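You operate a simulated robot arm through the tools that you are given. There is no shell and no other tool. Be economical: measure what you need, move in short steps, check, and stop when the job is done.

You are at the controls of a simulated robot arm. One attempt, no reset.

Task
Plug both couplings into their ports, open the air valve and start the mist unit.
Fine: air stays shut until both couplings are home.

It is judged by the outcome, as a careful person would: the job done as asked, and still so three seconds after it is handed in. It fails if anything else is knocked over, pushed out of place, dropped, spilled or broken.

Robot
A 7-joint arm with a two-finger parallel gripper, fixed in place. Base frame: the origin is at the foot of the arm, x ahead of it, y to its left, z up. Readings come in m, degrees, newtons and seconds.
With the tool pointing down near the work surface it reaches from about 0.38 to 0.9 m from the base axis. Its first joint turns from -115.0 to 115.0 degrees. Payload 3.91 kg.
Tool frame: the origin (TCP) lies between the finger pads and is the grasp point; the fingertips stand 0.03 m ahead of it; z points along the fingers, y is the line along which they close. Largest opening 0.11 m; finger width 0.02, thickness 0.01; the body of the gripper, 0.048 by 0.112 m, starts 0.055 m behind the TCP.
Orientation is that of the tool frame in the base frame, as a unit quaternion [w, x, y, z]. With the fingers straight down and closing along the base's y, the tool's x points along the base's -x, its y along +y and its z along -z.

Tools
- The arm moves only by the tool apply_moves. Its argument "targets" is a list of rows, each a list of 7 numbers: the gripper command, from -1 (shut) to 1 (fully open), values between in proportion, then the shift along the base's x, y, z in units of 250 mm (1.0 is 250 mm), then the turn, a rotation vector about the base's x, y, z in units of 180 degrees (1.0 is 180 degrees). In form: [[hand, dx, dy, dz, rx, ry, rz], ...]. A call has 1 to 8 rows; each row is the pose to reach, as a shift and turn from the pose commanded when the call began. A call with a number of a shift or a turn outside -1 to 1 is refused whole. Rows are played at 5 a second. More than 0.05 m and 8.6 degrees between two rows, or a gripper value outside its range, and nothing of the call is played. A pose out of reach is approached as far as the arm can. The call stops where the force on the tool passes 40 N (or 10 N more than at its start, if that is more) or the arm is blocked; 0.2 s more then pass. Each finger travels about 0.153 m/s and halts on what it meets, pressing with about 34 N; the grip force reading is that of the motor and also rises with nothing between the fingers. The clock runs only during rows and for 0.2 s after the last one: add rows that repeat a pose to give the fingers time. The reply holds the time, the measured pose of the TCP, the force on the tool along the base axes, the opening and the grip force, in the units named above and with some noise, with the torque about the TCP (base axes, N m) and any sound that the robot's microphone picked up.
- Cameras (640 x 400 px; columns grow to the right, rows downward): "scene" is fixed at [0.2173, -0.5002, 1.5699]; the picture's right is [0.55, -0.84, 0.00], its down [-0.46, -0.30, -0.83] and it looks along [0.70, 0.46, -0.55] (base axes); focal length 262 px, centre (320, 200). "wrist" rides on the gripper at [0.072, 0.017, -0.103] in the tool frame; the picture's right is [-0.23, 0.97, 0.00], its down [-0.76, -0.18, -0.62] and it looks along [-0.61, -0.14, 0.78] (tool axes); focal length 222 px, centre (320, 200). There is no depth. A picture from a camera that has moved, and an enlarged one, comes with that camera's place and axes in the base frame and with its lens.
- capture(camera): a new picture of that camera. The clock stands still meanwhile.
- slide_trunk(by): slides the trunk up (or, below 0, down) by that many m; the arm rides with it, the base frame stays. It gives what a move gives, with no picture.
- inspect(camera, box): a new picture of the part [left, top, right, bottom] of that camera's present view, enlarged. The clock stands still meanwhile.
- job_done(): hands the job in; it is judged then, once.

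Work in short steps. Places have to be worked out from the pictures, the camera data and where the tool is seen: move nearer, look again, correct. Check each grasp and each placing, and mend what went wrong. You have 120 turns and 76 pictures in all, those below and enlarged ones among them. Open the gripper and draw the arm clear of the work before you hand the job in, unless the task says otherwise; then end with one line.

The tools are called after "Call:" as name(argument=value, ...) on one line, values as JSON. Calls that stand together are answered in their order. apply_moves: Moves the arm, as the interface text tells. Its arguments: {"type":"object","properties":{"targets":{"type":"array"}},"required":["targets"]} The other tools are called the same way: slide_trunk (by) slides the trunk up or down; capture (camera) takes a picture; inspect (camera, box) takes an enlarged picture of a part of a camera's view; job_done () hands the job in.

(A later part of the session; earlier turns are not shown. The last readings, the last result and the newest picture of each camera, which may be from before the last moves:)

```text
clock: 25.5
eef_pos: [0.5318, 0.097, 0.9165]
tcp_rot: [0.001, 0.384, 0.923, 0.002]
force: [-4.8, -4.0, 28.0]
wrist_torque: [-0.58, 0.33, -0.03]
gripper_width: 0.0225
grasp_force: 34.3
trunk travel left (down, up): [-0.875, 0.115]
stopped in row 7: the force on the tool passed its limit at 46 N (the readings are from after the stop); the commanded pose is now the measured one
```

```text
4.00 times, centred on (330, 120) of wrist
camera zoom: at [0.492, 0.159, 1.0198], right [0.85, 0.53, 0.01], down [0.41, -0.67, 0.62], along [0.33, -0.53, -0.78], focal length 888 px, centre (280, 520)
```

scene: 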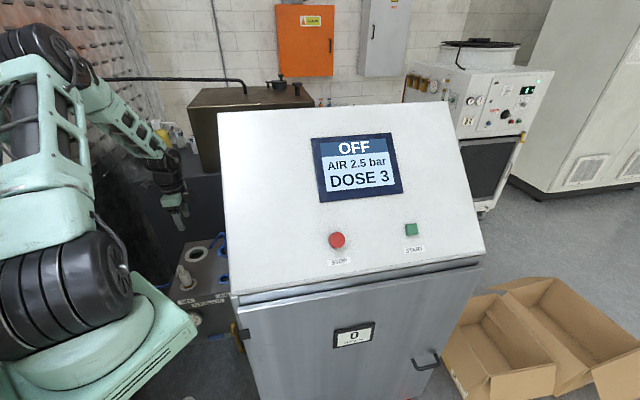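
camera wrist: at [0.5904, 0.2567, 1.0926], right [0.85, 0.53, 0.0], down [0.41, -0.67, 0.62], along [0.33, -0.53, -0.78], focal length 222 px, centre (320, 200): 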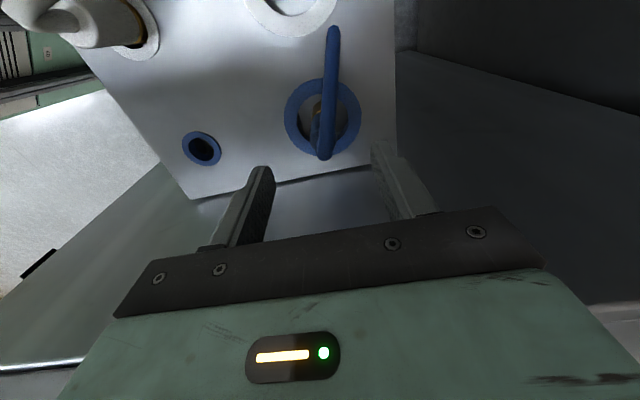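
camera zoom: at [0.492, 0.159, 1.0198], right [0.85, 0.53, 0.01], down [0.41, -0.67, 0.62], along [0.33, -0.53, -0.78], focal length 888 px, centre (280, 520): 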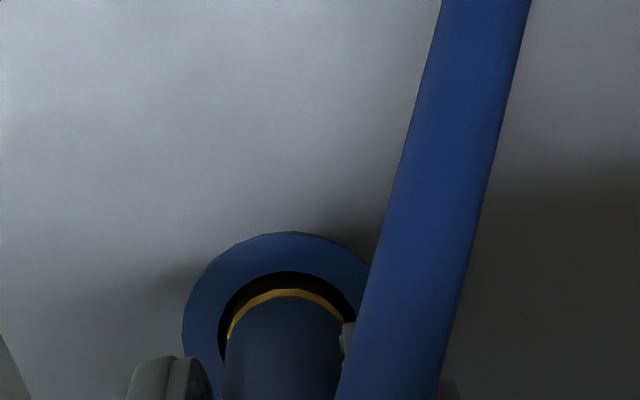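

Blue stopped at 46 N with the collar at the mouth, similar to white. I release, lift a bit and compare both seats.

Call:
apply_moves(targets=[[-0.35, 0, 0, 0, 0, 0, 0], [-0.35, 0, 0, 0, 0, 0, 0], [-0.35, 0, 0, 0.1, 0, 0, 0], [-0.35, 0, 0, 0.24, 0, 0, 0], [-0.35, 0, 0, 0.4, 0, 0, 0]])

Call:
inspect(camera="scene", box=[190, 240, 250, 300])

Call:
inspect(camera="wrist", box=[160, 0, 480, 220])

```text
clock: 26.7
eef_pos: [0.5326, 0.0977, 1.0154]
tcp_rot: [0.001, 0.383, 0.924, 0.002]
force: [-0.1, 0.0, 0.3]
wrist_torque: [0.03, 0.02, -0.01]
gripper_width: 0.0358
grasp_force: 0.0
trunk travel left (down, up): [-0.875, 0.115]
```

```text
6.67 times, centred on (220, 270) of scene
camera zoom: at [0.2173, -0.5002, 1.5699], right [0.55, -0.84, 0.0], down [-0.46, -0.3, -0.83], along [0.7, 0.46, -0.55], focal length 1748 px, centre (987, -267)
```

zoom: 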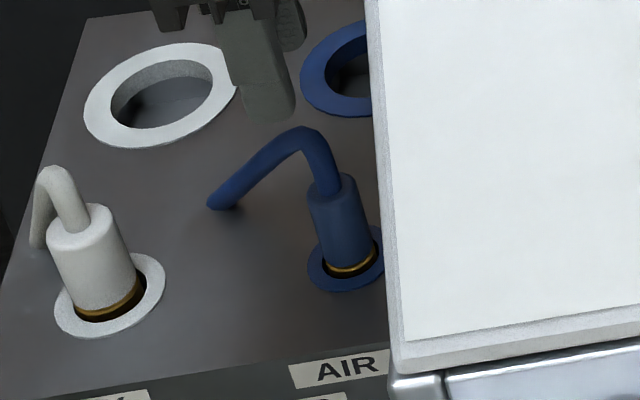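

```text
1.82 times, centred on (320, 110) of wrist
camera zoom: at [0.4929, 0.1604, 1.1178], right [0.85, 0.53, 0.0], down [0.41, -0.67, 0.62], along [0.33, -0.53, -0.78], focal length 404 px, centre (320, 364)
```

zoom: 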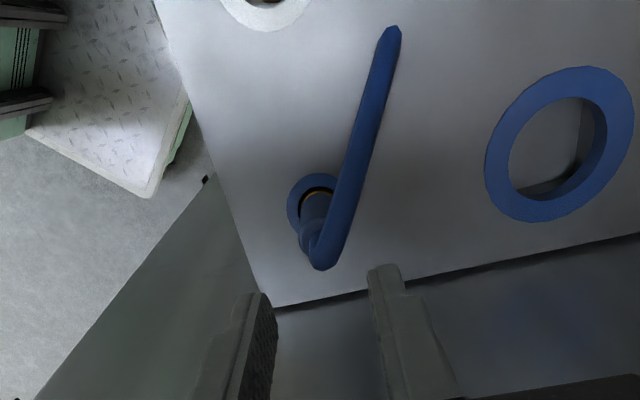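

Both sit at their collars. To be sure they're home, I press on the blue body's top shoulder with the fingers straddling the hose.

Call:
apply_moves(targets=[[-0.35, 0, 0, -0.1, 0, 0, 0], [-0.35, 0, 0, -0.21, 0, 0, 0], [-0.71, 0, 0, -0.21, 0, 0, 0], [-0.71, 0, 0, -0.23, 0, 0, 0], [-0.71, 0, 0, -0.25, 0, 0, 0], [-0.71, 0, 0, -0.27, 0, 0, 0], [-0.71, 0, 0, -0.29, 0, 0, 0]])

Call:
inspect(camera="scene", box=[190, 240, 250, 300])

```text
clock: 28.3
eef_pos: [0.5323, 0.0963, 0.9439]
tcp_rot: [0.001, 0.383, 0.924, 0.003]
force: [-0.5, 0.5, 0.5]
wrist_torque: [0.03, 0.02, -0.02]
gripper_width: 0.016
grasp_force: 0.1
trunk travel left (down, up): [-0.875, 0.115]
```

```text
6.67 times, centred on (220, 270) of scene
camera zoom: at [0.2173, -0.5002, 1.5699], right [0.55, -0.84, 0.0], down [-0.46, -0.3, -0.83], along [0.7, 0.46, -0.55], focal length 1748 px, centre (987, -267)
```

zoom: 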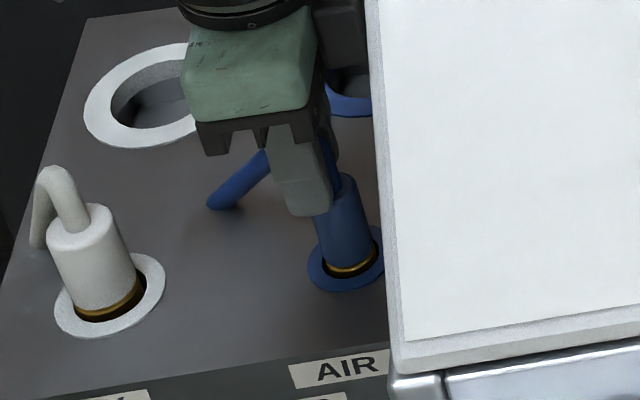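

No contact yet. I continue down slowly.

Call:
apply_moves(targets=[[-0.71, 0, 0, -0.012, 0, 0, 0], [-0.71, 0, 0, -0.024, 0, 0, 0], [-0.71, 0, 0, -0.036, 0, 0, 0], [-0.71, 0, 0, -0.048, 0, 0, 0], [-0.71, 0, 0, -0.06, 0, 0, 0], [-0.71, 0, 0, -0.072, 0, 0, 0]])

```text
clock: 28.9
eef_pos: [0.5346, 0.0971, 0.9421]
tcp_rot: [0.002, 0.382, 0.924, 0.004]
force: [-3.1, -2.3, 28.8]
wrist_torque: [-0.31, 0.23, -0.04]
gripper_width: 0.0178
grasp_force: 1.4
trunk travel left (down, up): [-0.875, 0.115]
stopped in row 2: the force on the tool passed its limit at 47 N (the readings are from after the stop); the commanded pose is now the measured one
```

A rigid stop on the shoulder. I press once more to see if anything gives.

Call:
apply_moves(targets=[[-0.71, 0, 0, -0.006, 0, 0, 0], [-0.71, 0, 0, -0.012, 0, 0, 0], [-0.71, 0, 0, -0.018, 0, 0, 0]])

Call:
inspect(camera="scene", box=[190, 240, 250, 300])

```text
clock: 29.2
eef_pos: [0.5345, 0.0966, 0.9431]
tcp_rot: [0.002, 0.384, 0.923, 0.005]
force: [-2.8, -2.9, 28.1]
wrist_torque: [-0.35, 0.23, -0.05]
gripper_width: 0.0178
grasp_force: 1.8
trunk travel left (down, up): [-0.875, 0.115]
stopped in row 1: the force on the tool passed its limit at 44 N (the readings are from after the stop); the commanded pose is now the measured one
```

```text
6.67 times, centred on (220, 270) of scene
camera zoom: at [0.2173, -0.5002, 1.5699], right [0.55, -0.84, 0.0], down [-0.46, -0.3, -0.83], along [0.7, 0.46, -0.55], focal length 1748 px, centre (987, -267)
```

zoom: 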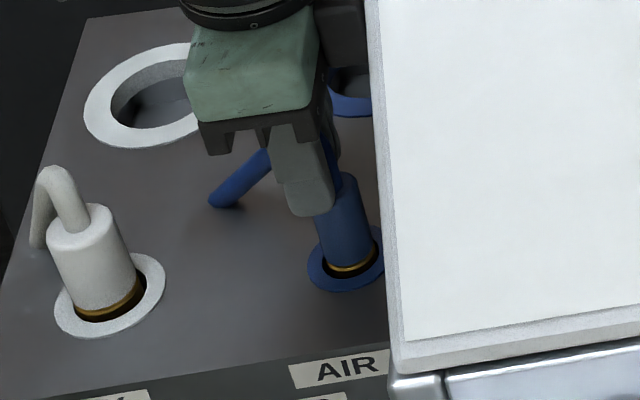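

Nothing moves, so blue is home. I lift away and inspect the front face with the valve and dial.

Call:
apply_moves(targets=[[-0.71, 0, 0, 0.02, 0, 0, 0], [-0.35, 0, 0, 0.04, 0, 0, 0], [-0.35, 0, 0, 0.2, 0, 0, 0], [-0.35, 0, 0, 0.4, 0, 0, 0], [-0.35, 0, 0, 0.55, 0, 0, 0]])

Call:
inspect(camera="scene", box=[180, 280, 260, 360])

```text
clock: 30.4
eef_pos: [0.5318, 0.0976, 1.0787]
tcp_rot: [0.0, 0.383, 0.924, 0.005]
force: [0.1, 0.2, 0.4]
wrist_torque: [0.0, 0.03, 0.0]
gripper_width: 0.036
grasp_force: 0.0
trunk travel left (down, up): [-0.875, 0.115]
```

```text
5.00 times, centred on (220, 320) of scene
camera zoom: at [0.2173, -0.5002, 1.5699], right [0.55, -0.84, 0.0], down [-0.46, -0.3, -0.83], along [0.7, 0.46, -0.55], focal length 1311 px, centre (820, -400)
```

zoom: 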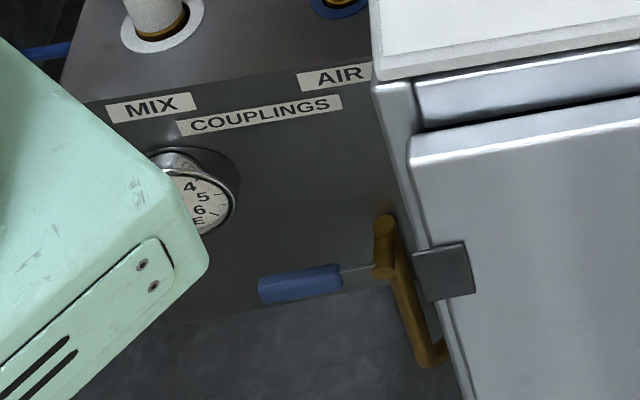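

The brass valve sits on the front face at ≈(0.476, 0.037, 0.67) with its blue lever horizontal, pointing left. I back off in front of the panel and yaw +90° so the wrist camera looks at that face.

Call:
apply_moves(targets=[[-0.35, -0.09, 0.02, 0.1, 0, 0, 0.03], [-0.35, -0.18, 0.04, 0.15, 0, 0, 0.07], [-0.35, -0.27, 0.06, 0.2, 0, 0, 0.11], [-0.35, -0.36, 0.08, 0.2, 0, 0, 0.15], [-0.35, -0.45, 0.088, 0.2, 0, 0, 0.19], [-0.35, -0.53, 0.088, 0.2, 0, 0, 0.22], [-0.35, -0.608, 0.088, 0.2, 0, 0, 0.25]])

Call:
apply_moves(targets=[[-0.35, 0, 0, 0, 0, 0, 0.04], [-0.35, 0, 0, 0, 0, 0, 0.08], [-0.35, 0, 0, 0, 0, 0, 0.12], [-0.35, 0, 0, 0, 0, 0, 0.16], [-0.35, 0, 0, 0, 0, 0, 0.2], [-0.35, 0, 0, 0, 0, 0, 0.25]])

Call:
capture(camera="wrist")

```text
clock: 32.0
eef_pos: [0.3834, 0.1201, 1.1285]
tcp_rot: [-0.001, -0.001, 1.0, 0.006]
force: [0.1, -1.6, 0.3]
wrist_torque: [0.0, 0.04, 0.02]
gripper_width: 0.0358
grasp_force: 0.1
trunk travel left (down, up): [-0.875, 0.115]
```

```text
refused: row 6 steps farther than a row can; nothing moved
```

```text
27 pictures are left
camera wrist: at [0.3102, 0.1351, 1.2321], right [0.23, 0.97, 0.01], down [0.76, -0.18, 0.62], along [0.61, -0.13, -0.78], focal length 222 px, centre (320, 200)
```

wrist: 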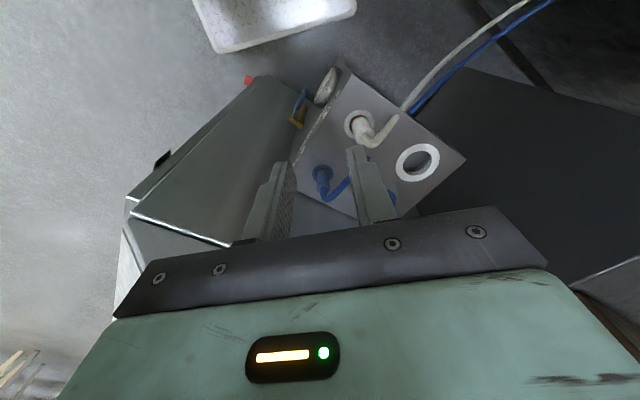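

The second rotation had too large a step, so I redo it in smaller rows.

Call:
apply_moves(targets=[[-0.35, -0.04, -0.04, 0, 0, 0, 0.04], [-0.35, -0.08, -0.08, -0.05, 0, 0, 0.08], [-0.35, -0.1, -0.1, -0.1, 0, 0, 0.12], [-0.35, -0.1, -0.1, -0.15, 0, 0, 0.16], [-0.35, -0.1, -0.1, -0.2, 0, 0, 0.2], [-0.35, -0.1, -0.1, -0.2, 0, 0, 0.225], [-0.35, -0.1, -0.1, -0.2, 0, 0, 0.25]])

Call:
capture(camera="wrist")

```text
clock: 33.6
eef_pos: [0.3726, 0.1178, 1.0771]
tcp_rot: [-0.003, -0.383, 0.924, 0.004]
force: [0.3, 0.1, 0.6]
wrist_torque: [-0.01, -0.01, 0.03]
gripper_width: 0.0358
grasp_force: 0.0
out of reach, approached as far as the arm can: row 1, 2, 3, 4, 5, 6, 7
trunk travel left (down, up): [-0.875, 0.115]
```

```text
26 pictures are left
camera wrist: at [0.3103, 0.0761, 1.1807], right [-0.53, 0.85, 0.01], down [0.67, 0.41, 0.62], along [0.52, 0.33, -0.78], focal length 222 px, centre (320, 200)
```

wrist: 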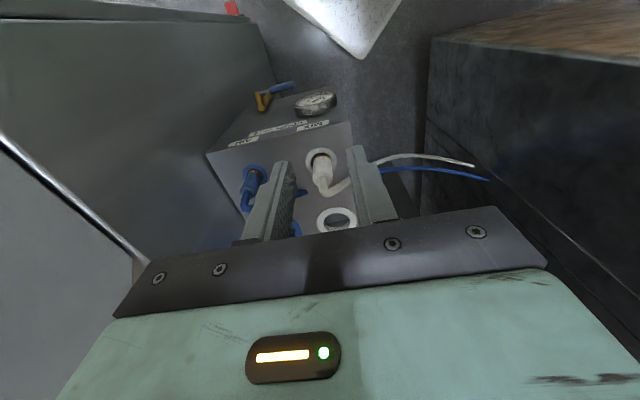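

The valve and dial are visible. I enlarge.

Call:
inspect(camera="wrist", box=[225, 65, 355, 150])

```text
4.71 times, centred on (290, 108) of wrist
camera zoom: at [0.3103, 0.0761, 1.1807], right [-0.53, 0.85, 0.01], down [0.67, 0.41, 0.62], along [0.52, 0.33, -0.78], focal length 1045 px, centre (461, 635)
```

zoom: 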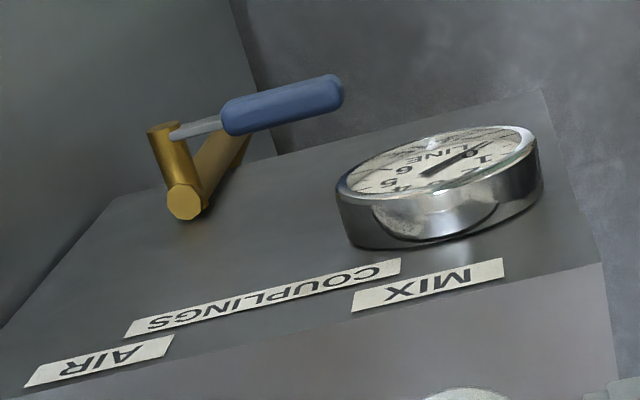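

This shows a LINE gauge and a ball valve on a vertical brass pipe: the lever is horizontal (closed), pivot ≈(0.469, 0.027, 0.691), end ≈(0.4125, 0.0835, 0.698). I close the fingers, tilt 25° so the hand leans away from the panel, and move above the lever.

Call:
apply_moves(targets=[[-1, 0, 0, 0, 0.033, -0.033, 0], [-1, 0.05, -0.05, 0, 0.066, -0.066, 0], [-1, 0.12, -0.12, -0.05, 0.098, -0.098, 0], [-1, 0.2, -0.21, -0.1, 0.098, -0.098, 0], [-1, 0.215, -0.225, -0.25, 0.098, -0.098, 0], [-1, 0.215, -0.225, -0.4, 0.098, -0.098, 0]])

Call:
capture(camera="wrist")

Call:
capture(camera="scene")

```text
clock: 35.0
eef_pos: [0.4596, 0.0862, 0.9492]
tcp_rot: [0.197, -0.375, 0.902, 0.087]
force: [-0.2, -0.3, -0.2]
wrist_torque: [-0.01, 0.0, 0.01]
gripper_width: 0.0
grasp_force: 33.9
out of reach, approached as far as the arm can: row 1, 2, 3, 4, 5, 6
trunk travel left (down, up): [-0.875, 0.115]
```

```text
24 pictures are left
camera wrist: at [0.3704, 0.0191, 1.0129], right [-0.55, 0.83, 0.1], down [0.43, 0.17, 0.88], along [0.72, 0.53, -0.45], focal length 222 px, centre (320, 200)
```

wrist: 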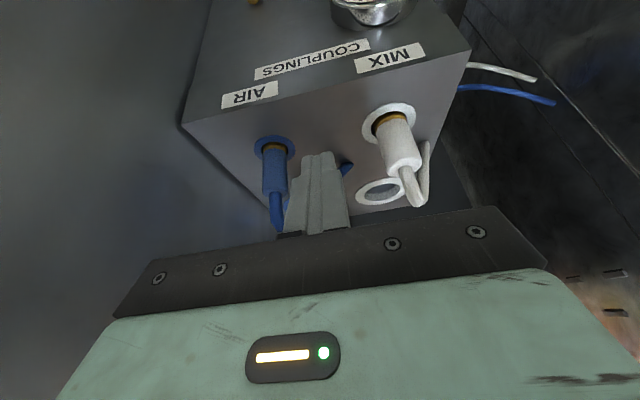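

```text
23 pictures are left
```

scene: 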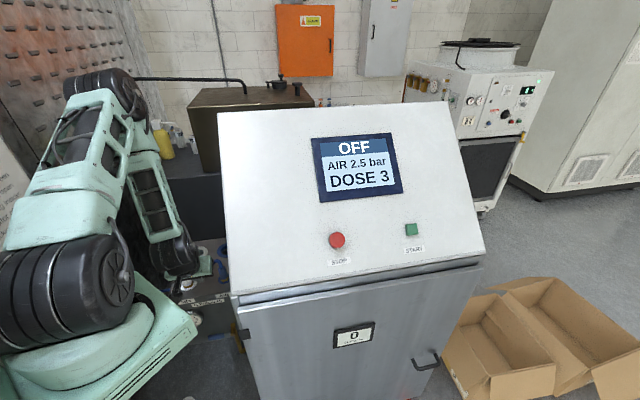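

The inner reach limit keeps the TCP too near the panel (u≈0.386). Raising the trunk should let the arm reach lower and closer in, so I slide it up.

Call:
slide_trunk(by=0.11)

Call:
apply_moves(targets=[[-1, 0, 0, 0, 0, 0, 0]])

```text
clock: 36.4
eef_pos: [0.4592, 0.0869, 1.0598]
tcp_rot: [0.197, -0.375, 0.902, 0.086]
force: [0.0, 0.3, -0.5]
wrist_torque: [0.0, -0.02, -0.03]
gripper_width: 0.0
grasp_force: 33.8
trunk travel left (down, up): [-0.985, 0.005]
```

```text
clock: 36.8
eef_pos: [0.4596, 0.0859, 1.061]
tcp_rot: [0.198, -0.375, 0.902, 0.087]
force: [0.0, 0.1, 0.4]
wrist_torque: [0.01, 0.01, 0.0]
gripper_width: 0.0
grasp_force: 34.1
trunk travel left (down, up): [-0.985, 0.005]
```

Now I command back toward u≈0.345 while coming down to z≈0.95, still above the panel top.

Call:
apply_moves(targets=[[-1, -0.03, -0.03, -0.1, 0, 0, 0], [-1, -0.07, -0.06, -0.2, 0, 0, 0], [-1, -0.1, -0.08, -0.3, 0, 0, 0], [-1, -0.133, -0.098, -0.42, 0, 0, 0], [-1, -0.133, -0.098, -0.42, 0, 0, 0]])

```text
clock: 38.0
eef_pos: [0.4264, 0.0603, 0.9557]
tcp_rot: [0.198, -0.375, 0.902, 0.087]
force: [-0.5, -0.1, 0.5]
wrist_torque: [0.0, -0.05, -0.01]
gripper_width: 0.0001
grasp_force: 34.5
trunk travel left (down, up): [-0.985, 0.005]
```

Reached u≈0.344, v≈0.259. I descend in front of the panel face to z≈0.80 and look.

Call:
apply_moves(targets=[[-1, 0, 0, -0.12, 0, 0, 0], [-1, 0, 0, -0.24, 0, 0, 0], [-1, 0, 0, -0.36, 0, 0, 0], [-1, 0, 0, -0.5, 0, 0, 0], [-1, 0, 0, -0.62, 0, 0, 0]])

Call:
capture(camera="wrist")

Call:
inspect(camera="scene", box=[140, 240, 260, 360])

```text
clock: 39.2
eef_pos: [0.4258, 0.0628, 0.7996]
tcp_rot: [0.196, -0.375, 0.902, 0.086]
force: [0.4, 0.2, 0.3]
wrist_torque: [-0.02, -0.01, 0.0]
gripper_width: 0.0
grasp_force: 34.2
trunk travel left (down, up): [-0.985, 0.005]
```

```text
22 pictures are left
camera wrist: at [0.3369, -0.0036, 0.8624], right [-0.55, 0.83, 0.1], down [0.43, 0.17, 0.88], along [0.72, 0.53, -0.46], focal length 222 px, centre (320, 200)
```

wrist: 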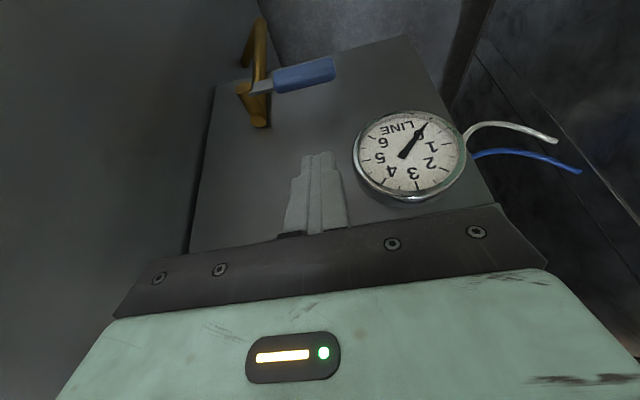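

```text
3.33 times, centred on (200, 300) of scene
camera zoom: at [0.2173, -0.5002, 1.5699], right [0.55, -0.84, 0.0], down [-0.46, -0.3, -0.83], along [0.7, 0.46, -0.55], focal length 874 px, centre (720, -133)
```

zoom: 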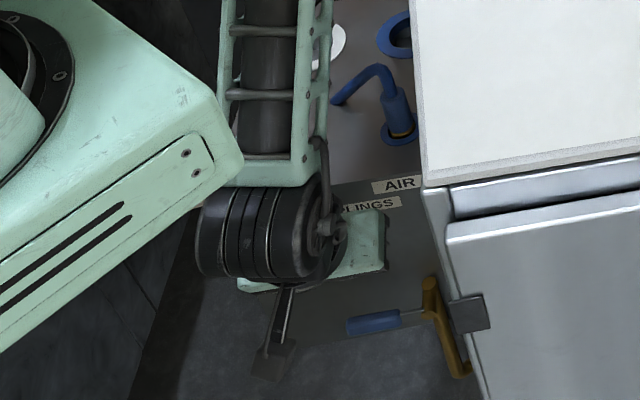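

The gauge reads 0 bar; the fingers are right above the blue lever (lever z≈0.69). I lower to contact and press down gently to test the lever's direction.

Call:
apply_moves(targets=[[-1, 0, 0, -0.1, 0, 0, 0], [-1, 0, 0, -0.2, 0, 0, 0], [-1, 0, 0, -0.27, 0, 0, 0], [-1, 0, 0, -0.3, 0, 0, 0], [-1, 0, 0, -0.33, 0, 0, 0], [-1, 0, 0, -0.36, 0, 0, 0], [-1, 0, 0, -0.39, 0, 0, 0]])

Call:
capture(camera="wrist")

```text
clock: 40.4
eef_pos: [0.4418, 0.0779, 0.7361]
tcp_rot: [0.21, -0.373, 0.899, 0.093]
force: [-20.9, -10.6, 8.2]
wrist_torque: [0.09, 0.57, 0.11]
gripper_width: 0.0001
grasp_force: 34.1
trunk travel left (down, up): [-0.985, 0.005]
stopped in row 5: the force on the tool passed its limit at 64 N (the readings are from after the stop); the commanded pose is now the measured one
```

```text
20 pictures are left
camera wrist: at [0.3528, 0.0107, 0.796], right [-0.55, 0.83, 0.11], down [0.42, 0.16, 0.9], along [0.73, 0.54, -0.43], focal length 222 px, centre (320, 200)
```

wrist: 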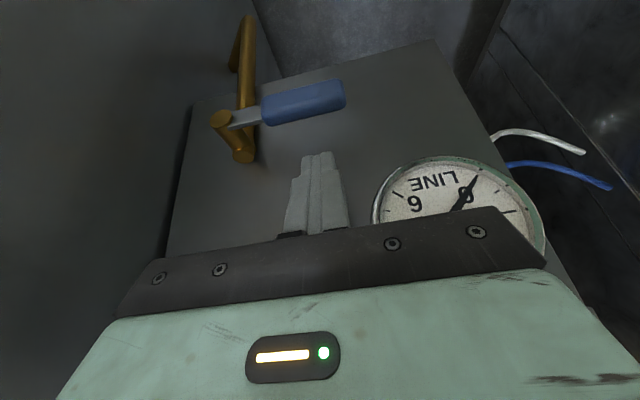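

Something resisted and the tool was pushed toward the panel before reaching the lever. I check the scene view.

Call:
inspect(camera="scene", box=[80, 180, 280, 380])

```text
2.00 times, centred on (180, 280) of scene
camera zoom: at [0.2173, -0.5002, 1.5699], right [0.55, -0.84, 0.0], down [-0.46, -0.3, -0.83], along [0.7, 0.46, -0.55], focal length 524 px, centre (600, 40)
```

zoom: 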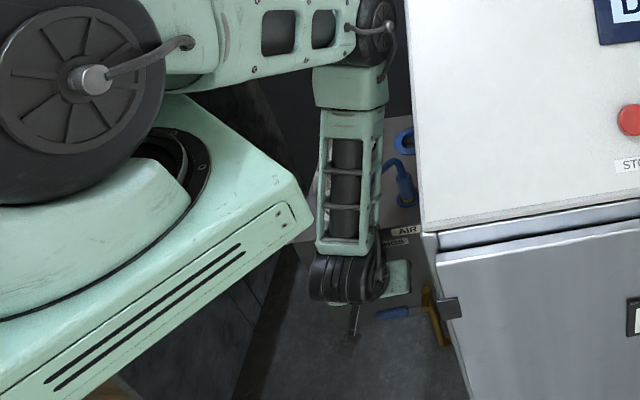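

The forearm hung down beside the arm's own base block and got crowded. I'll back out and use a much lower trunk, so the arm can reach the lever horizontally from above its base. First I retreat up and away.

Call:
apply_moves(targets=[[-1, -0.02, -0.02, 0.04, 0, 0, 0], [-1, -0.04, -0.04, 0.12, 0, 0, 0], [-1, -0.05, -0.05, 0.28, 0, 0, 0], [-1, -0.05, -0.05, 0.44, 0, 0, 0], [-1, -0.05, -0.05, 0.6, 0, 0, 0], [-1, -0.05, -0.05, 0.76, 0, 0, 0], [-1, -0.02, 0.0, 0.9, 0, 0, 0], [-1, 0.05, 0.1, 1.0, 0, 0, 0]])

```text
clock: 42.2
eef_pos: [0.4538, 0.1064, 0.9831]
tcp_rot: [0.211, -0.374, 0.898, 0.092]
force: [0.4, 0.1, -0.6]
wrist_torque: [0.03, 0.02, 0.03]
gripper_width: 0.0001
grasp_force: 33.9
trunk travel left (down, up): [-0.985, 0.005]
```

Clear. I raise the TCP by 0.5 m within the arm's own reach before lowering the trunk.

Call:
apply_moves(targets=[[-1, 0, 0.04, 0.15, 0, 0, 0], [-1, 0, 0.08, 0.3, 0, 0, 0], [-1, 0, 0.12, 0.45, 0, 0, 0], [-1, 0, 0.16, 0.6, 0, 0, 0], [-1, 0, 0.16, 0.75, 0, 0, 0], [-1, 0, 0.16, 0.9, 0, 0, 0], [-1, 0, 0.16, 1.0, 0, 0, 0]])

Call:
apply_moves(targets=[[-1, 0, 0, 0.15, 0, 0, 0], [-1, 0, 0, 0.3, 0, 0, 0], [-1, 0, 0, 0.45, 0, 0, 0], [-1, 0, 0, 0.6, 0, 0, 0], [-1, 0, 0, 0.75, 0, 0, 0], [-1, 0, 0, 0.9, 0, 0, 0], [-1, 0, 0, 1.0, 0, 0, 0]])

```text
clock: 43.8
eef_pos: [0.4672, 0.158, 1.2354]
tcp_rot: [0.21, -0.374, 0.899, 0.091]
force: [0.2, 0.2, -1.1]
wrist_torque: [0.0, 0.01, -0.04]
gripper_width: 0.0001
grasp_force: 33.9
out of reach, approached as far as the arm can: row 4, 5, 6, 7
trunk travel left (down, up): [-0.985, 0.005]
```

```text
clock: 45.4
eef_pos: [0.4689, 0.1614, 1.4854]
tcp_rot: [0.212, -0.374, 0.898, 0.092]
force: [0.1, 0.4, -0.8]
wrist_torque: [-0.01, 0.01, 0.0]
gripper_width: 0.0
grasp_force: 34.0
trunk travel left (down, up): [-0.985, 0.005]
```

I lower the trunk in two stages, raising the arm in between.

Call:
slide_trunk(by=-0.45)

Call:
apply_moves(targets=[[-1, 0, 0, 0.15, 0, 0, 0], [-1, 0, 0, 0.3, 0, 0, 0], [-1, 0, 0, 0.45, 0, 0, 0], [-1, 0, 0, 0.6, 0, 0, 0], [-1, 0, 0, 0.75, 0, 0, 0], [-1, 0, 0, 0.9, 0, 0, 0], [-1, 0, 0, 1.0, 0, 0, 0]])

Call:
slide_trunk(by=-0.25)

Call:
capture(camera="scene")

```text
refused: -0.45 is not a number from -0.4 to 0.4
```

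```text
clock: 47.0
eef_pos: [0.4694, 0.1581, 1.7353]
tcp_rot: [0.212, -0.374, 0.898, 0.092]
force: [-0.7, -0.5, -0.1]
wrist_torque: [0.02, -0.01, 0.01]
gripper_width: 0.0001
grasp_force: 33.5
trunk travel left (down, up): [-0.985, 0.005]
```

```text
clock: 49.6
eef_pos: [0.4689, 0.1583, 1.4864]
tcp_rot: [0.212, -0.374, 0.898, 0.092]
force: [1.2, 0.5, -0.6]
wrist_torque: [-0.01, 0.03, 0.01]
gripper_width: 0.0002
grasp_force: 34.1
trunk travel left (down, up): [-0.735, 0.255]
```

```text
18 pictures are left
```

scene: 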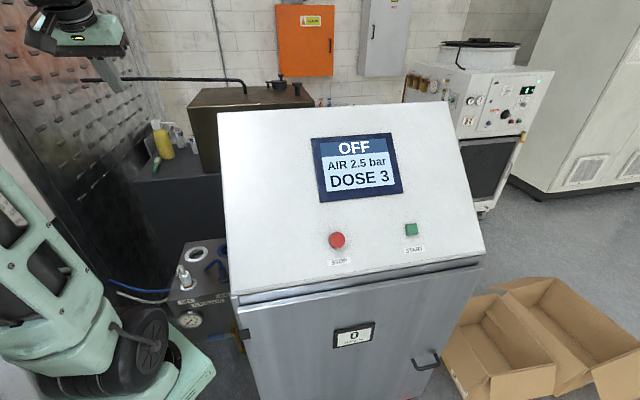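

All clear; I lower the trunk another 0.4.

Call:
slide_trunk(by=-0.4)

```text
clock: 53.4
eef_pos: [0.4692, 0.1572, 1.085]
tcp_rot: [0.21, -0.375, 0.898, 0.092]
force: [0.8, -0.7, 0.5]
wrist_torque: [-0.02, -0.01, 0.0]
gripper_width: 0.0004
grasp_force: 33.8
trunk travel left (down, up): [-0.335, 0.655]
```

I raise the TCP, tilt to ≈55°, and lower the trunk further so the arm's base is well below the lever.

Call:
apply_moves(targets=[[-1, 0, 0, 0.15, 0.028, -0.028, 0], [-1, 0, 0, 0.3, 0.056, -0.056, 0], [-1, 0, 0, 0.45, 0.084, -0.084, 0], [-1, 0, 0, 0.6, 0.112, -0.112, 0], [-1, 0, 0, 0.75, 0.112, -0.112, 0], [-1, 0, 0, 0.9, 0.112, -0.112, 0]])

Call:
slide_trunk(by=-0.3)

```text
clock: 54.8
eef_pos: [0.4698, 0.1585, 1.3094]
tcp_rot: [0.426, -0.342, 0.818, 0.181]
force: [-0.5, 0.4, 0.6]
wrist_torque: [0.03, -0.05, -0.02]
gripper_width: 0.0001
grasp_force: 34.3
trunk travel left (down, up): [-0.335, 0.655]
```

```text
clock: 57.8
eef_pos: [0.4701, 0.1593, 1.0091]
tcp_rot: [0.426, -0.342, 0.817, 0.181]
force: [0.0, 0.4, -0.1]
wrist_torque: [-0.01, -0.03, 0.0]
gripper_width: 0.0
grasp_force: 34.6
trunk travel left (down, up): [-0.035, 0.955]
```

Next, move in front of the panel (u≈0.30, v≈0.255), then descend to z≈0.78.

Call:
apply_moves(targets=[[-1, -0.1, -0.12, 0, 0, 0, 0], [-1, -0.2, -0.26, 0, 0, 0, 0], [-1, -0.26, -0.39, 0, 0, 0, 0], [-1, -0.31, -0.51, 0, 0, 0, 0], [-1, -0.31, -0.51, -0.15, 0, 0, 0], [-1, -0.31, -0.51, -0.3, 0, 0, 0], [-1, -0.31, -0.51, -0.45, 0, 0, 0]])

Call:
apply_moves(targets=[[-1, 0, 0, -0.15, 0, 0, 0], [-1, 0, 0, -0.3, 0, 0, 0], [-1, 0, 0, -0.44, 0, 0, 0]])

Call:
capture(camera="wrist")

Call:
capture(camera="scene")

```text
clock: 59.4
eef_pos: [0.4094, 0.0672, 1.0108]
tcp_rot: [0.426, -0.342, 0.818, 0.181]
force: [0.8, -0.5, -0.7]
wrist_torque: [0.01, 0.01, 0.01]
gripper_width: 0.0
grasp_force: 33.9
out of reach, approached as far as the arm can: row 3, 4, 5, 6, 7
trunk travel left (down, up): [-0.035, 0.955]
```

```text
clock: 60.2
eef_pos: [0.4771, 0.0798, 0.9604]
tcp_rot: [0.427, -0.348, 0.814, 0.184]
force: [-0.4, -0.8, 0.7]
wrist_torque: [-0.01, -0.02, -0.03]
gripper_width: 0.0003
grasp_force: 33.9
out of reach, approached as far as the arm can: row 1, 2, 3
trunk travel left (down, up): [-0.035, 0.955]
```

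```text
17 pictures are left
camera wrist: at [0.3783, -0.0005, 0.9581], right [-0.62, 0.76, 0.19], down [0.07, -0.18, 0.98], along [0.78, 0.62, 0.06], focal length 222 px, centre (320, 200)
```

wrist: 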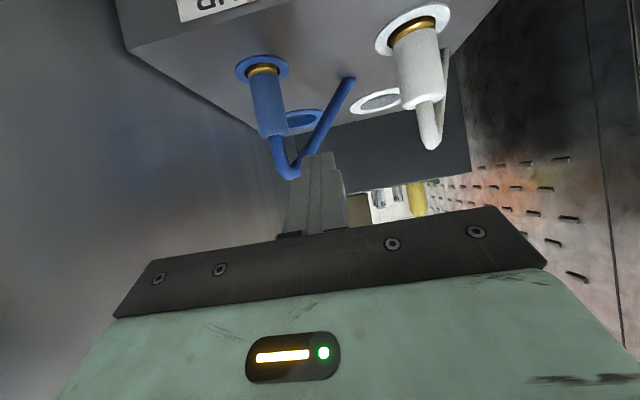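

```text
16 pictures are left
```

scene: 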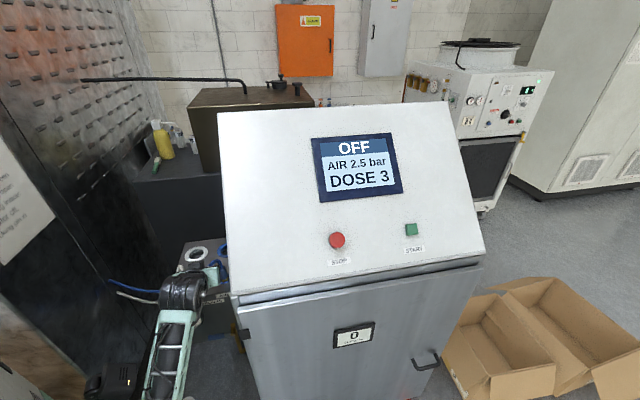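

At that trunk height the wrist limits block the pose. I choose a middle height and a smaller tilt (≈30°): raise the trunk 0.22, then re-tilt.

Call:
slide_trunk(by=0.22)

Call:
apply_moves(targets=[[-1, 0, 0, 0, -0.03, 0.03, 0], [-1, 0, 0, 0, -0.06, 0.06, 0], [-1, 0, 0, 0, -0.085, 0.085, 0], [-1, -0.04, -0.04, 0, -0.098, 0.098, 0], [-1, -0.1, -0.1, -0.08, -0.098, 0.098, 0], [-1, -0.17, -0.13, -0.2, -0.098, 0.098, 0], [-1, -0.22, -0.15, -0.35, -0.098, 0.098, 0]])

```text
clock: 62.5
eef_pos: [0.4785, 0.0792, 1.1787]
tcp_rot: [0.426, -0.348, 0.815, 0.184]
force: [-0.1, 0.3, 0.9]
wrist_torque: [0.0, 0.05, -0.02]
gripper_width: 0.0
grasp_force: 33.2
trunk travel left (down, up): [-0.255, 0.735]
```

```text
clock: 64.1
eef_pos: [0.4319, 0.048, 1.1103]
tcp_rot: [0.238, -0.377, 0.889, 0.107]
force: [-0.6, -0.5, -0.6]
wrist_torque: [0.01, -0.01, -0.01]
gripper_width: 0.0
grasp_force: 34.3
out of reach, approached as far as the arm can: row 7
trunk travel left (down, up): [-0.255, 0.735]
```

Now u≈0.339, v≈0.27, almost right. I descend stepwise, watching for drift.

Call:
apply_moves(targets=[[-1, 0, 0.02, -0.12, 0, 0, 0], [-1, 0, 0.02, -0.24, 0, 0, 0], [-1, 0, 0.02, -0.36, 0, 0, 0], [-1, 0, 0.02, -0.48, 0, 0, 0], [-1, 0, 0.02, -0.6, 0, 0, 0]])

```text
clock: 65.3
eef_pos: [0.4768, 0.0667, 1.0451]
tcp_rot: [0.239, -0.376, 0.889, 0.107]
force: [-0.1, -0.2, -0.2]
wrist_torque: [0.01, 0.0, 0.03]
gripper_width: 0.0
grasp_force: 33.8
out of reach, approached as far as the arm can: row 1, 2, 3, 4, 5
trunk travel left (down, up): [-0.255, 0.735]
```

The reach limit depends on height relative to the trunk; the top-trunk posture worked down to z≈0.80. So I return to the top trunk position, take that proven pose, then use the trunk itself to lower the fingers onto the lever.

Call:
slide_trunk(by=0.4)

Call:
slide_trunk(by=0.33)

Call:
apply_moves(targets=[[-1, 0, 0.1, -0.1, -0.017, 0.017, 0], [-1, 0, 0.2, -0.2, -0.017, 0.017, 0], [-1, 0, 0.3, -0.3, -0.017, 0.017, 0], [-1, 0, 0.36, -0.45, -0.017, 0.017, 0], [-1, 0, 0.36, -0.6, -0.017, 0.017, 0], [-1, 0, 0.36, -0.75, -0.017, 0.017, 0], [-1, 0, 0.36, -0.9, -0.017, 0.017, 0], [-1, 0, 0.36, -1.0, -0.017, 0.017, 0]])

Call:
apply_moves(targets=[[-1, 0, 0, -0.15, 0, 0, 0], [-1, 0, 0, -0.3, 0, 0, 0], [-1, 0, 0, -0.45, 0, 0, 0], [-1, 0, 0, -0.6, 0, 0, 0], [-1, 0, 0, -0.75, 0, 0, 0], [-1, 0, 0, -0.9, 0, 0, 0], [-1, 0, 0, -1.0, 0, 0, 0]])

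```text
clock: 69.2
eef_pos: [0.4758, 0.0672, 1.446]
tcp_rot: [0.238, -0.376, 0.889, 0.107]
force: [-0.2, 0.5, -0.1]
wrist_torque: [0.0, 0.02, 0.0]
gripper_width: 0.0
grasp_force: 33.4
trunk travel left (down, up): [-0.655, 0.335]
```

```text
clock: 72.4
eef_pos: [0.476, 0.0673, 1.7762]
tcp_rot: [0.237, -0.377, 0.889, 0.107]
force: [-0.3, 0.0, -0.7]
wrist_torque: [0.0, 0.0, 0.04]
gripper_width: 0.0
grasp_force: 33.8
trunk travel left (down, up): [-0.985, 0.005]
```

```text
clock: 74.2
eef_pos: [0.4789, 0.1563, 1.5251]
tcp_rot: [0.203, -0.38, 0.897, 0.094]
force: [0.2, -0.3, -0.2]
wrist_torque: [0.0, -0.02, 0.02]
gripper_width: 0.0
grasp_force: 33.9
trunk travel left (down, up): [-0.985, 0.005]
```

```text
clock: 75.8
eef_pos: [0.4761, 0.1589, 1.277]
tcp_rot: [0.204, -0.38, 0.897, 0.095]
force: [-0.4, -0.9, 0.0]
wrist_torque: [0.01, 0.03, -0.01]
gripper_width: 0.0001
grasp_force: 34.3
trunk travel left (down, up): [-0.985, 0.005]
```

Call:
apply_moves(targets=[[-1, 0, -0.04, -0.15, 0, 0, 0], [-1, 0, -0.08, -0.3, 0, 0, 0], [-1, 0, -0.14, -0.45, 0, 0, 0], [-1, 0, -0.2, -0.6, 0, 0, 0], [-1, -0.01, -0.26, -0.75, 0, 0, 0], [-1, -0.02, -0.3, -0.88, 0, 0, 0]])

Call:
apply_moves(targets=[[-1, -0.04, -0.03, -0.1, 0, 0, 0], [-1, -0.1, -0.06, -0.2, 0, 0, 0], [-1, -0.16, -0.09, -0.4, 0, 0, 0], [-1, -0.16, -0.09, -0.4, 0, 0, 0]])

```text
clock: 77.2
eef_pos: [0.4714, 0.0824, 1.0569]
tcp_rot: [0.205, -0.38, 0.897, 0.094]
force: [-0.6, 0.3, 0.4]
wrist_torque: [0.01, -0.03, -0.02]
gripper_width: 0.0002
grasp_force: 33.9
out of reach, approached as far as the arm can: row 2, 3, 4, 5
trunk travel left (down, up): [-0.985, 0.005]
```

```text
refused: row 3 steps farther than a row can; nothing moved
```

Call:
apply_moves(targets=[[-1, -0.03, -0.02, -0.1, 0, 0, 0], [-1, -0.08, -0.04, -0.2, 0, 0, 0], [-1, -0.13, -0.07, -0.3, 0, 0, 0], [-1, -0.182, -0.09, -0.408, 0, 0, 0], [-1, -0.182, -0.09, -0.408, 0, 0, 0]])

```text
clock: 78.4
eef_pos: [0.4238, 0.0601, 0.9549]
tcp_rot: [0.204, -0.38, 0.897, 0.095]
force: [0.6, 0.1, 0.4]
wrist_torque: [-0.02, -0.01, 0.04]
gripper_width: 0.0
grasp_force: 34.3
trunk travel left (down, up): [-0.985, 0.005]
```

Good pose. Now the trunk lowers the whole arm 0.2 m, putting the fingertips just above the lever.

Call:
slide_trunk(by=-0.2)

Call:
capture(camera="wrist")

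```text
clock: 80.6
eef_pos: [0.4242, 0.0596, 0.7559]
tcp_rot: [0.204, -0.379, 0.897, 0.094]
force: [-0.5, 0.4, 0.1]
wrist_torque: [0.01, -0.04, 0.03]
gripper_width: 0.0002
grasp_force: 33.9
trunk travel left (down, up): [-0.785, 0.205]
```

```text
15 pictures are left
camera wrist: at [0.3355, -0.0092, 0.8154], right [-0.56, 0.82, 0.11], down [0.42, 0.16, 0.89], along [0.71, 0.55, -0.44], focal length 222 px, centre (320, 200)
```

wrist: 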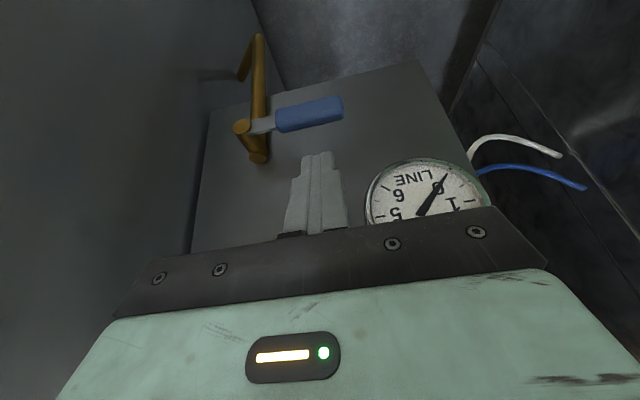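

The fingers are centred over the blue grip, ~3 cm above. I press down slowly with the arm.

Call:
apply_moves(targets=[[-1, 0, 0, -0.04, 0, 0, 0], [-1, 0, 0, -0.08, 0, 0, 0], [-1, 0, 0, -0.12, 0, 0, 0], [-1, 0, 0, -0.15, 0, 0, 0], [-1, 0, 0, -0.18, 0, 0, 0], [-1, 0, 0, -0.21, 0, 0, 0]])

Call:
inspect(camera="wrist", box=[190, 20, 390, 220])

```text
clock: 82.0
eef_pos: [0.4243, 0.0583, 0.7013]
tcp_rot: [0.204, -0.38, 0.897, 0.094]
force: [-2.4, -1.5, 1.1]
wrist_torque: [-0.06, 0.04, 0.0]
gripper_width: 0.0
grasp_force: 33.5
trunk travel left (down, up): [-0.785, 0.205]
```

```text
2.00 times, centred on (290, 120) of wrist
camera zoom: at [0.3362, -0.0091, 0.7625], right [-0.56, 0.82, 0.11], down [0.42, 0.16, 0.89], along [0.71, 0.55, -0.44], focal length 444 px, centre (380, 360)
```

zoom: 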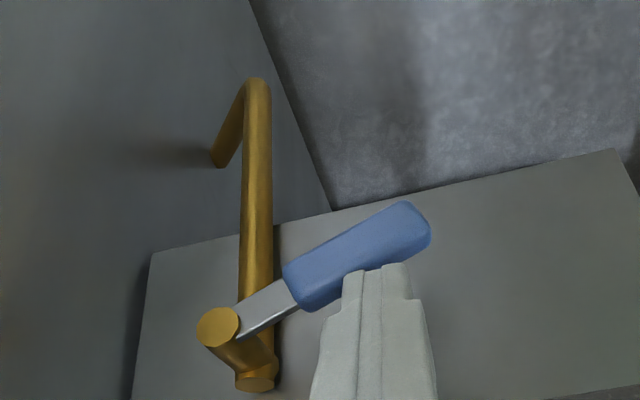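

The lever swings down freely (~30° so far). I follow its arc: down and toward the pivot.

Call:
apply_moves(targets=[[-1, 0.004, -0.008, -0.024, 0, 0, 0], [-1, 0.008, -0.015, -0.048, 0, 0, 0], [-1, 0.015, -0.027, -0.07, 0, 0, 0], [-1, 0.022, -0.04, -0.092, 0, 0, 0], [-1, 0.036, -0.056, -0.112, 0, 0, 0], [-1, 0.051, -0.073, -0.132, 0, 0, 0]])

Call:
inspect(camera="wrist", box=[190, 20, 390, 220])

```text
clock: 83.4
eef_pos: [0.4334, 0.0528, 0.6753]
tcp_rot: [0.21, -0.391, 0.891, 0.095]
force: [-1.4, 2.4, 0.5]
wrist_torque: [0.07, 0.06, 0.03]
gripper_width: 0.0002
grasp_force: 33.8
trunk travel left (down, up): [-0.785, 0.205]
```

```text
2.00 times, centred on (290, 120) of wrist
camera zoom: at [0.3466, -0.0188, 0.7352], right [-0.58, 0.81, 0.1], down [0.41, 0.17, 0.9], along [0.71, 0.56, -0.43], focal length 444 px, centre (380, 360)
```

zoom: 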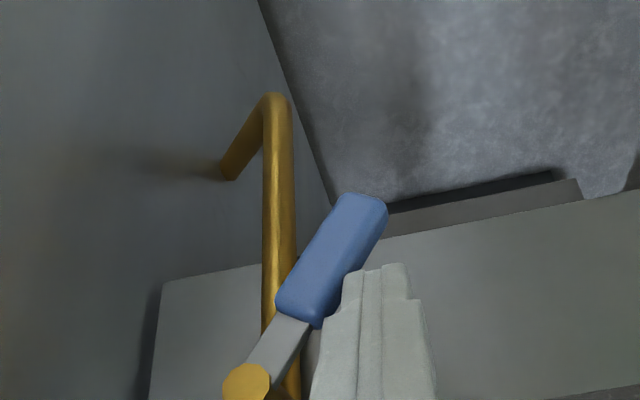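

About 60–65° now. I continue pushing toward vertical.

Call:
apply_moves(targets=[[-1, 0.015, -0.025, -0.01, 0, 0, 0], [-1, 0.03, -0.045, -0.02, 0, 0, 0], [-1, 0.047, -0.065, -0.03, 0, 0, 0], [-1, 0.062, -0.082, -0.035, 0, 0, 0], [-1, 0.078, -0.1, -0.035, 0, 0, 0]])

Call:
inspect(camera="wrist", box=[190, 20, 390, 220])

```text
clock: 84.6
eef_pos: [0.4447, 0.0059, 0.6663]
tcp_rot: [0.202, -0.387, 0.894, 0.1]
force: [6.2, -6.5, -2.6]
wrist_torque: [0.61, 0.44, 0.36]
gripper_width: 0.0
grasp_force: 34.1
trunk travel left (down, up): [-0.785, 0.205]
stopped in row 5: the arm was blocked; the commanded pose is now the measured one
```

```text
2.00 times, centred on (290, 120) of wrist
camera zoom: at [0.3587, -0.0638, 0.7275], right [-0.57, 0.81, 0.12], down [0.43, 0.17, 0.89], along [0.7, 0.56, -0.44], focal length 444 px, centre (380, 360)
```

zoom: 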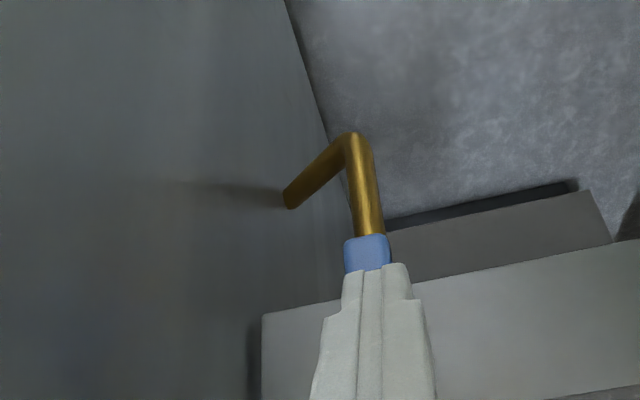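

The lever now looks vertical, in line with the pipe. I ease up and away from it slightly, then check lever and gauge.

Call:
apply_moves(targets=[[-1, -0.01, 0.01, 0.02, 0, 0, 0], [-1, -0.03, 0.03, 0.06, 0, 0, 0], [-1, -0.06, 0.08, 0.14, 0, 0, 0], [-1, -0.09, 0.15, 0.22, 0, 0, 0], [-1, -0.09, 0.2, 0.34, 0, 0, 0]])

Call:
capture(camera="wrist")

Call:
capture(camera="scene")

```text
clock: 84.9
eef_pos: [0.4454, 0.0117, 0.6483]
tcp_rot: [0.24, -0.305, 0.899, 0.203]
force: [-170.6, 222.5, 52.1]
wrist_torque: [-35.83, -7.02, -1.26]
gripper_width: 0.0005
grasp_force: 33.8
trunk travel left (down, up): [-0.785, 0.205]
stopped in row 1: the arm was blocked; the commanded pose is now the measured one
```

```text
11 pictures are left
camera wrist: at [0.3527, -0.0619, 0.6934], right [-0.47, 0.81, 0.34], down [0.46, -0.1, 0.88], along [0.76, 0.57, -0.32], focal length 222 px, centre (320, 200)
```

wrist: 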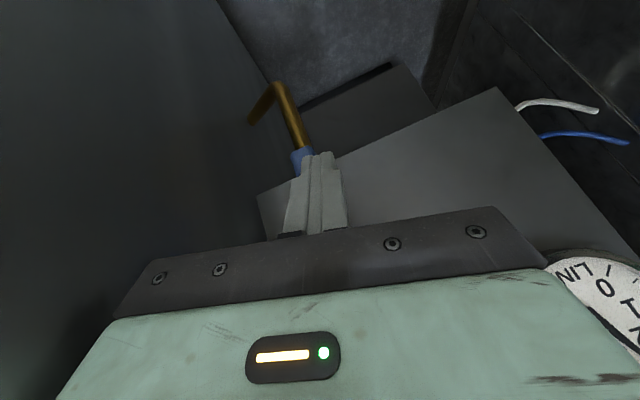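

```text
10 pictures are left
```

scene: 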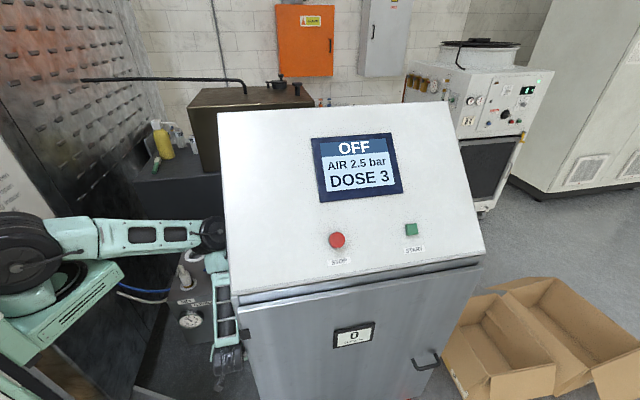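

The arm's wrist/forearm is pressing on the console's left side. I immediately ease away in the −v direction (away from the console) in small steps.

Call:
apply_moves(targets=[[-1, -0.02, 0.02, 0, 0, 0, 0], [-1, -0.04, 0.04, 0, 0, 0, 0], [-1, -0.07, 0.07, 0, 0, 0, 0]])

```text
clock: 85.2
eef_pos: [0.439, 0.0251, 0.6606]
tcp_rot: [0.162, -0.014, 0.924, 0.345]
force: [-0.8, 0.0, -0.1]
wrist_torque: [0.03, -0.04, -0.01]
gripper_width: 0.0
grasp_force: 34.2
trunk travel left (down, up): [-0.785, 0.205]
stopped in row 1: the arm was blocked; the commanded pose is now the measured one
```

Force is relieved but the tool has twisted. I look at the configuration before moving further.

Call:
inspect(camera="scene", box=[100, 180, 300, 390])

```text
1.90 times, centred on (200, 285) of scene
camera zoom: at [0.2173, -0.5002, 1.5699], right [0.55, -0.84, 0.0], down [-0.46, -0.3, -0.83], along [0.7, 0.46, -0.55], focal length 499 px, centre (549, 38)
```

zoom: 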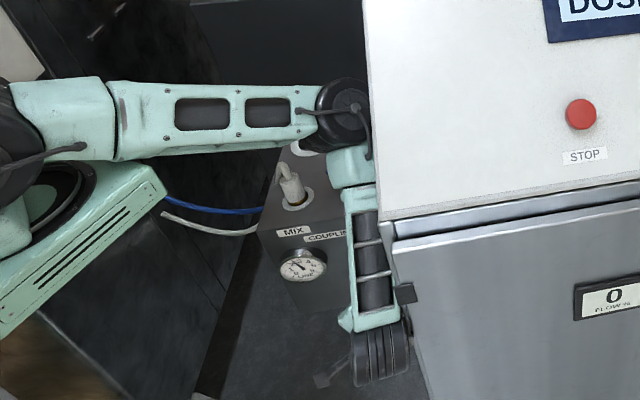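

The gauge needle has moved off 0, so air is flowing, and the forearm hangs beside the console. I ease the tool toward +y in small steps to swing the arm clear.

Call:
apply_moves(targets=[[-1, -0.015, 0.03, 0, 0, 0, 0], [-1, -0.03, 0.06, 0, 0, 0, 0], [-1, -0.045, 0.09, 0, 0, 0, 0], [-1, -0.06, 0.12, 0, 0, 0, 0]])

```text
clock: 85.5
eef_pos: [0.4368, 0.0311, 0.6679]
tcp_rot: [0.055, 0.242, 0.882, 0.401]
force: [-0.3, 0.2, 0.7]
wrist_torque: [-0.01, 0.03, 0.02]
gripper_width: 0.0002
grasp_force: 33.8
trunk travel left (down, up): [-0.785, 0.205]
stopped in row 1: the arm was blocked; the commanded pose is now the measured one
```

The arm keeps reporting blocked while the tool rolls. I hold still to see what it settles to.

Call:
apply_moves(targets=[[-1, 0, 0, 0, 0, 0, 0], [-1, 0, 0, 0, 0, 0, 0]])

```text
clock: 85.9
eef_pos: [0.4436, 0.0347, 0.6741]
tcp_rot: [-0.053, 0.483, 0.766, 0.421]
force: [0.1, 0.7, -1.6]
wrist_torque: [0.02, 0.0, -0.02]
gripper_width: 0.0
grasp_force: 34.2
trunk travel left (down, up): [-0.785, 0.205]
stopped in row 1: the arm was blocked; the commanded pose is now the measured one
```

It drifts without contact force, as if a joint is relaxing off a limit. I hold again to let it settle, and look at where the links are.

Call:
apply_moves(targets=[[-1, 0, 0, 0, 0, 0, 0]])

Call:
inspect(camera="scene", box=[160, 220, 280, 390])

```text
clock: 86.2
eef_pos: [0.4515, 0.0346, 0.6767]
tcp_rot: [-0.16, 0.68, 0.591, 0.404]
force: [-27.4, 15.0, -1.9]
wrist_torque: [-0.05, -0.03, 0.01]
gripper_width: 0.0
grasp_force: 33.6
trunk travel left (down, up): [-0.785, 0.205]
stopped in row 1: the arm was blocked; the commanded pose is now the measured one
```

```text
2.35 times, centred on (220, 305) of scene
camera zoom: at [0.2173, -0.5002, 1.5699], right [0.55, -0.84, 0.0], down [-0.46, -0.3, -0.83], along [0.7, 0.46, -0.55], focal length 617 px, centre (555, -47)
```

zoom: 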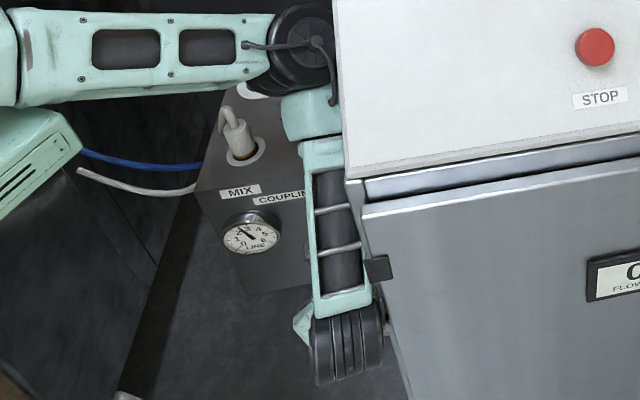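

The gauge shows about 2.5 bar, so the valve is open. I now command a decisive step away from the console (−v) to free the arm.

Call:
apply_moves(targets=[[-1, -0.14, 0.14, 0, 0, 0, 0]])

```text
clock: 86.5
eef_pos: [0.417, 0.093, 0.6636]
tcp_rot: [-0.387, 0.711, 0.482, 0.334]
force: [-49.9, -42.1, -41.1]
wrist_torque: [-3.9, 0.04, -0.52]
gripper_width: 0.0
grasp_force: 33.9
trunk travel left (down, up): [-0.785, 0.205]
stopped in row 1: the arm was blocked; the commanded pose is now the measured one
```

That freed the console side, but now the fingers press on the panel face. I back straight off the face (−u).

Call:
apply_moves(targets=[[-1, -0.12, -0.08, -0.03, 0, 0, 0]])

```text
clock: 86.8
eef_pos: [0.3751, 0.1174, 0.6926]
tcp_rot: [-0.511, 0.595, 0.517, 0.344]
force: [-61.6, 18.3, -4.5]
wrist_torque: [-0.16, -1.03, -3.87]
gripper_width: 0.0
grasp_force: 34.0
trunk travel left (down, up): [-0.785, 0.205]
stopped in row 1: the force on the tool passed its limit at 248 N (the readings are from after the stop); the commanded pose is now the measured one
```

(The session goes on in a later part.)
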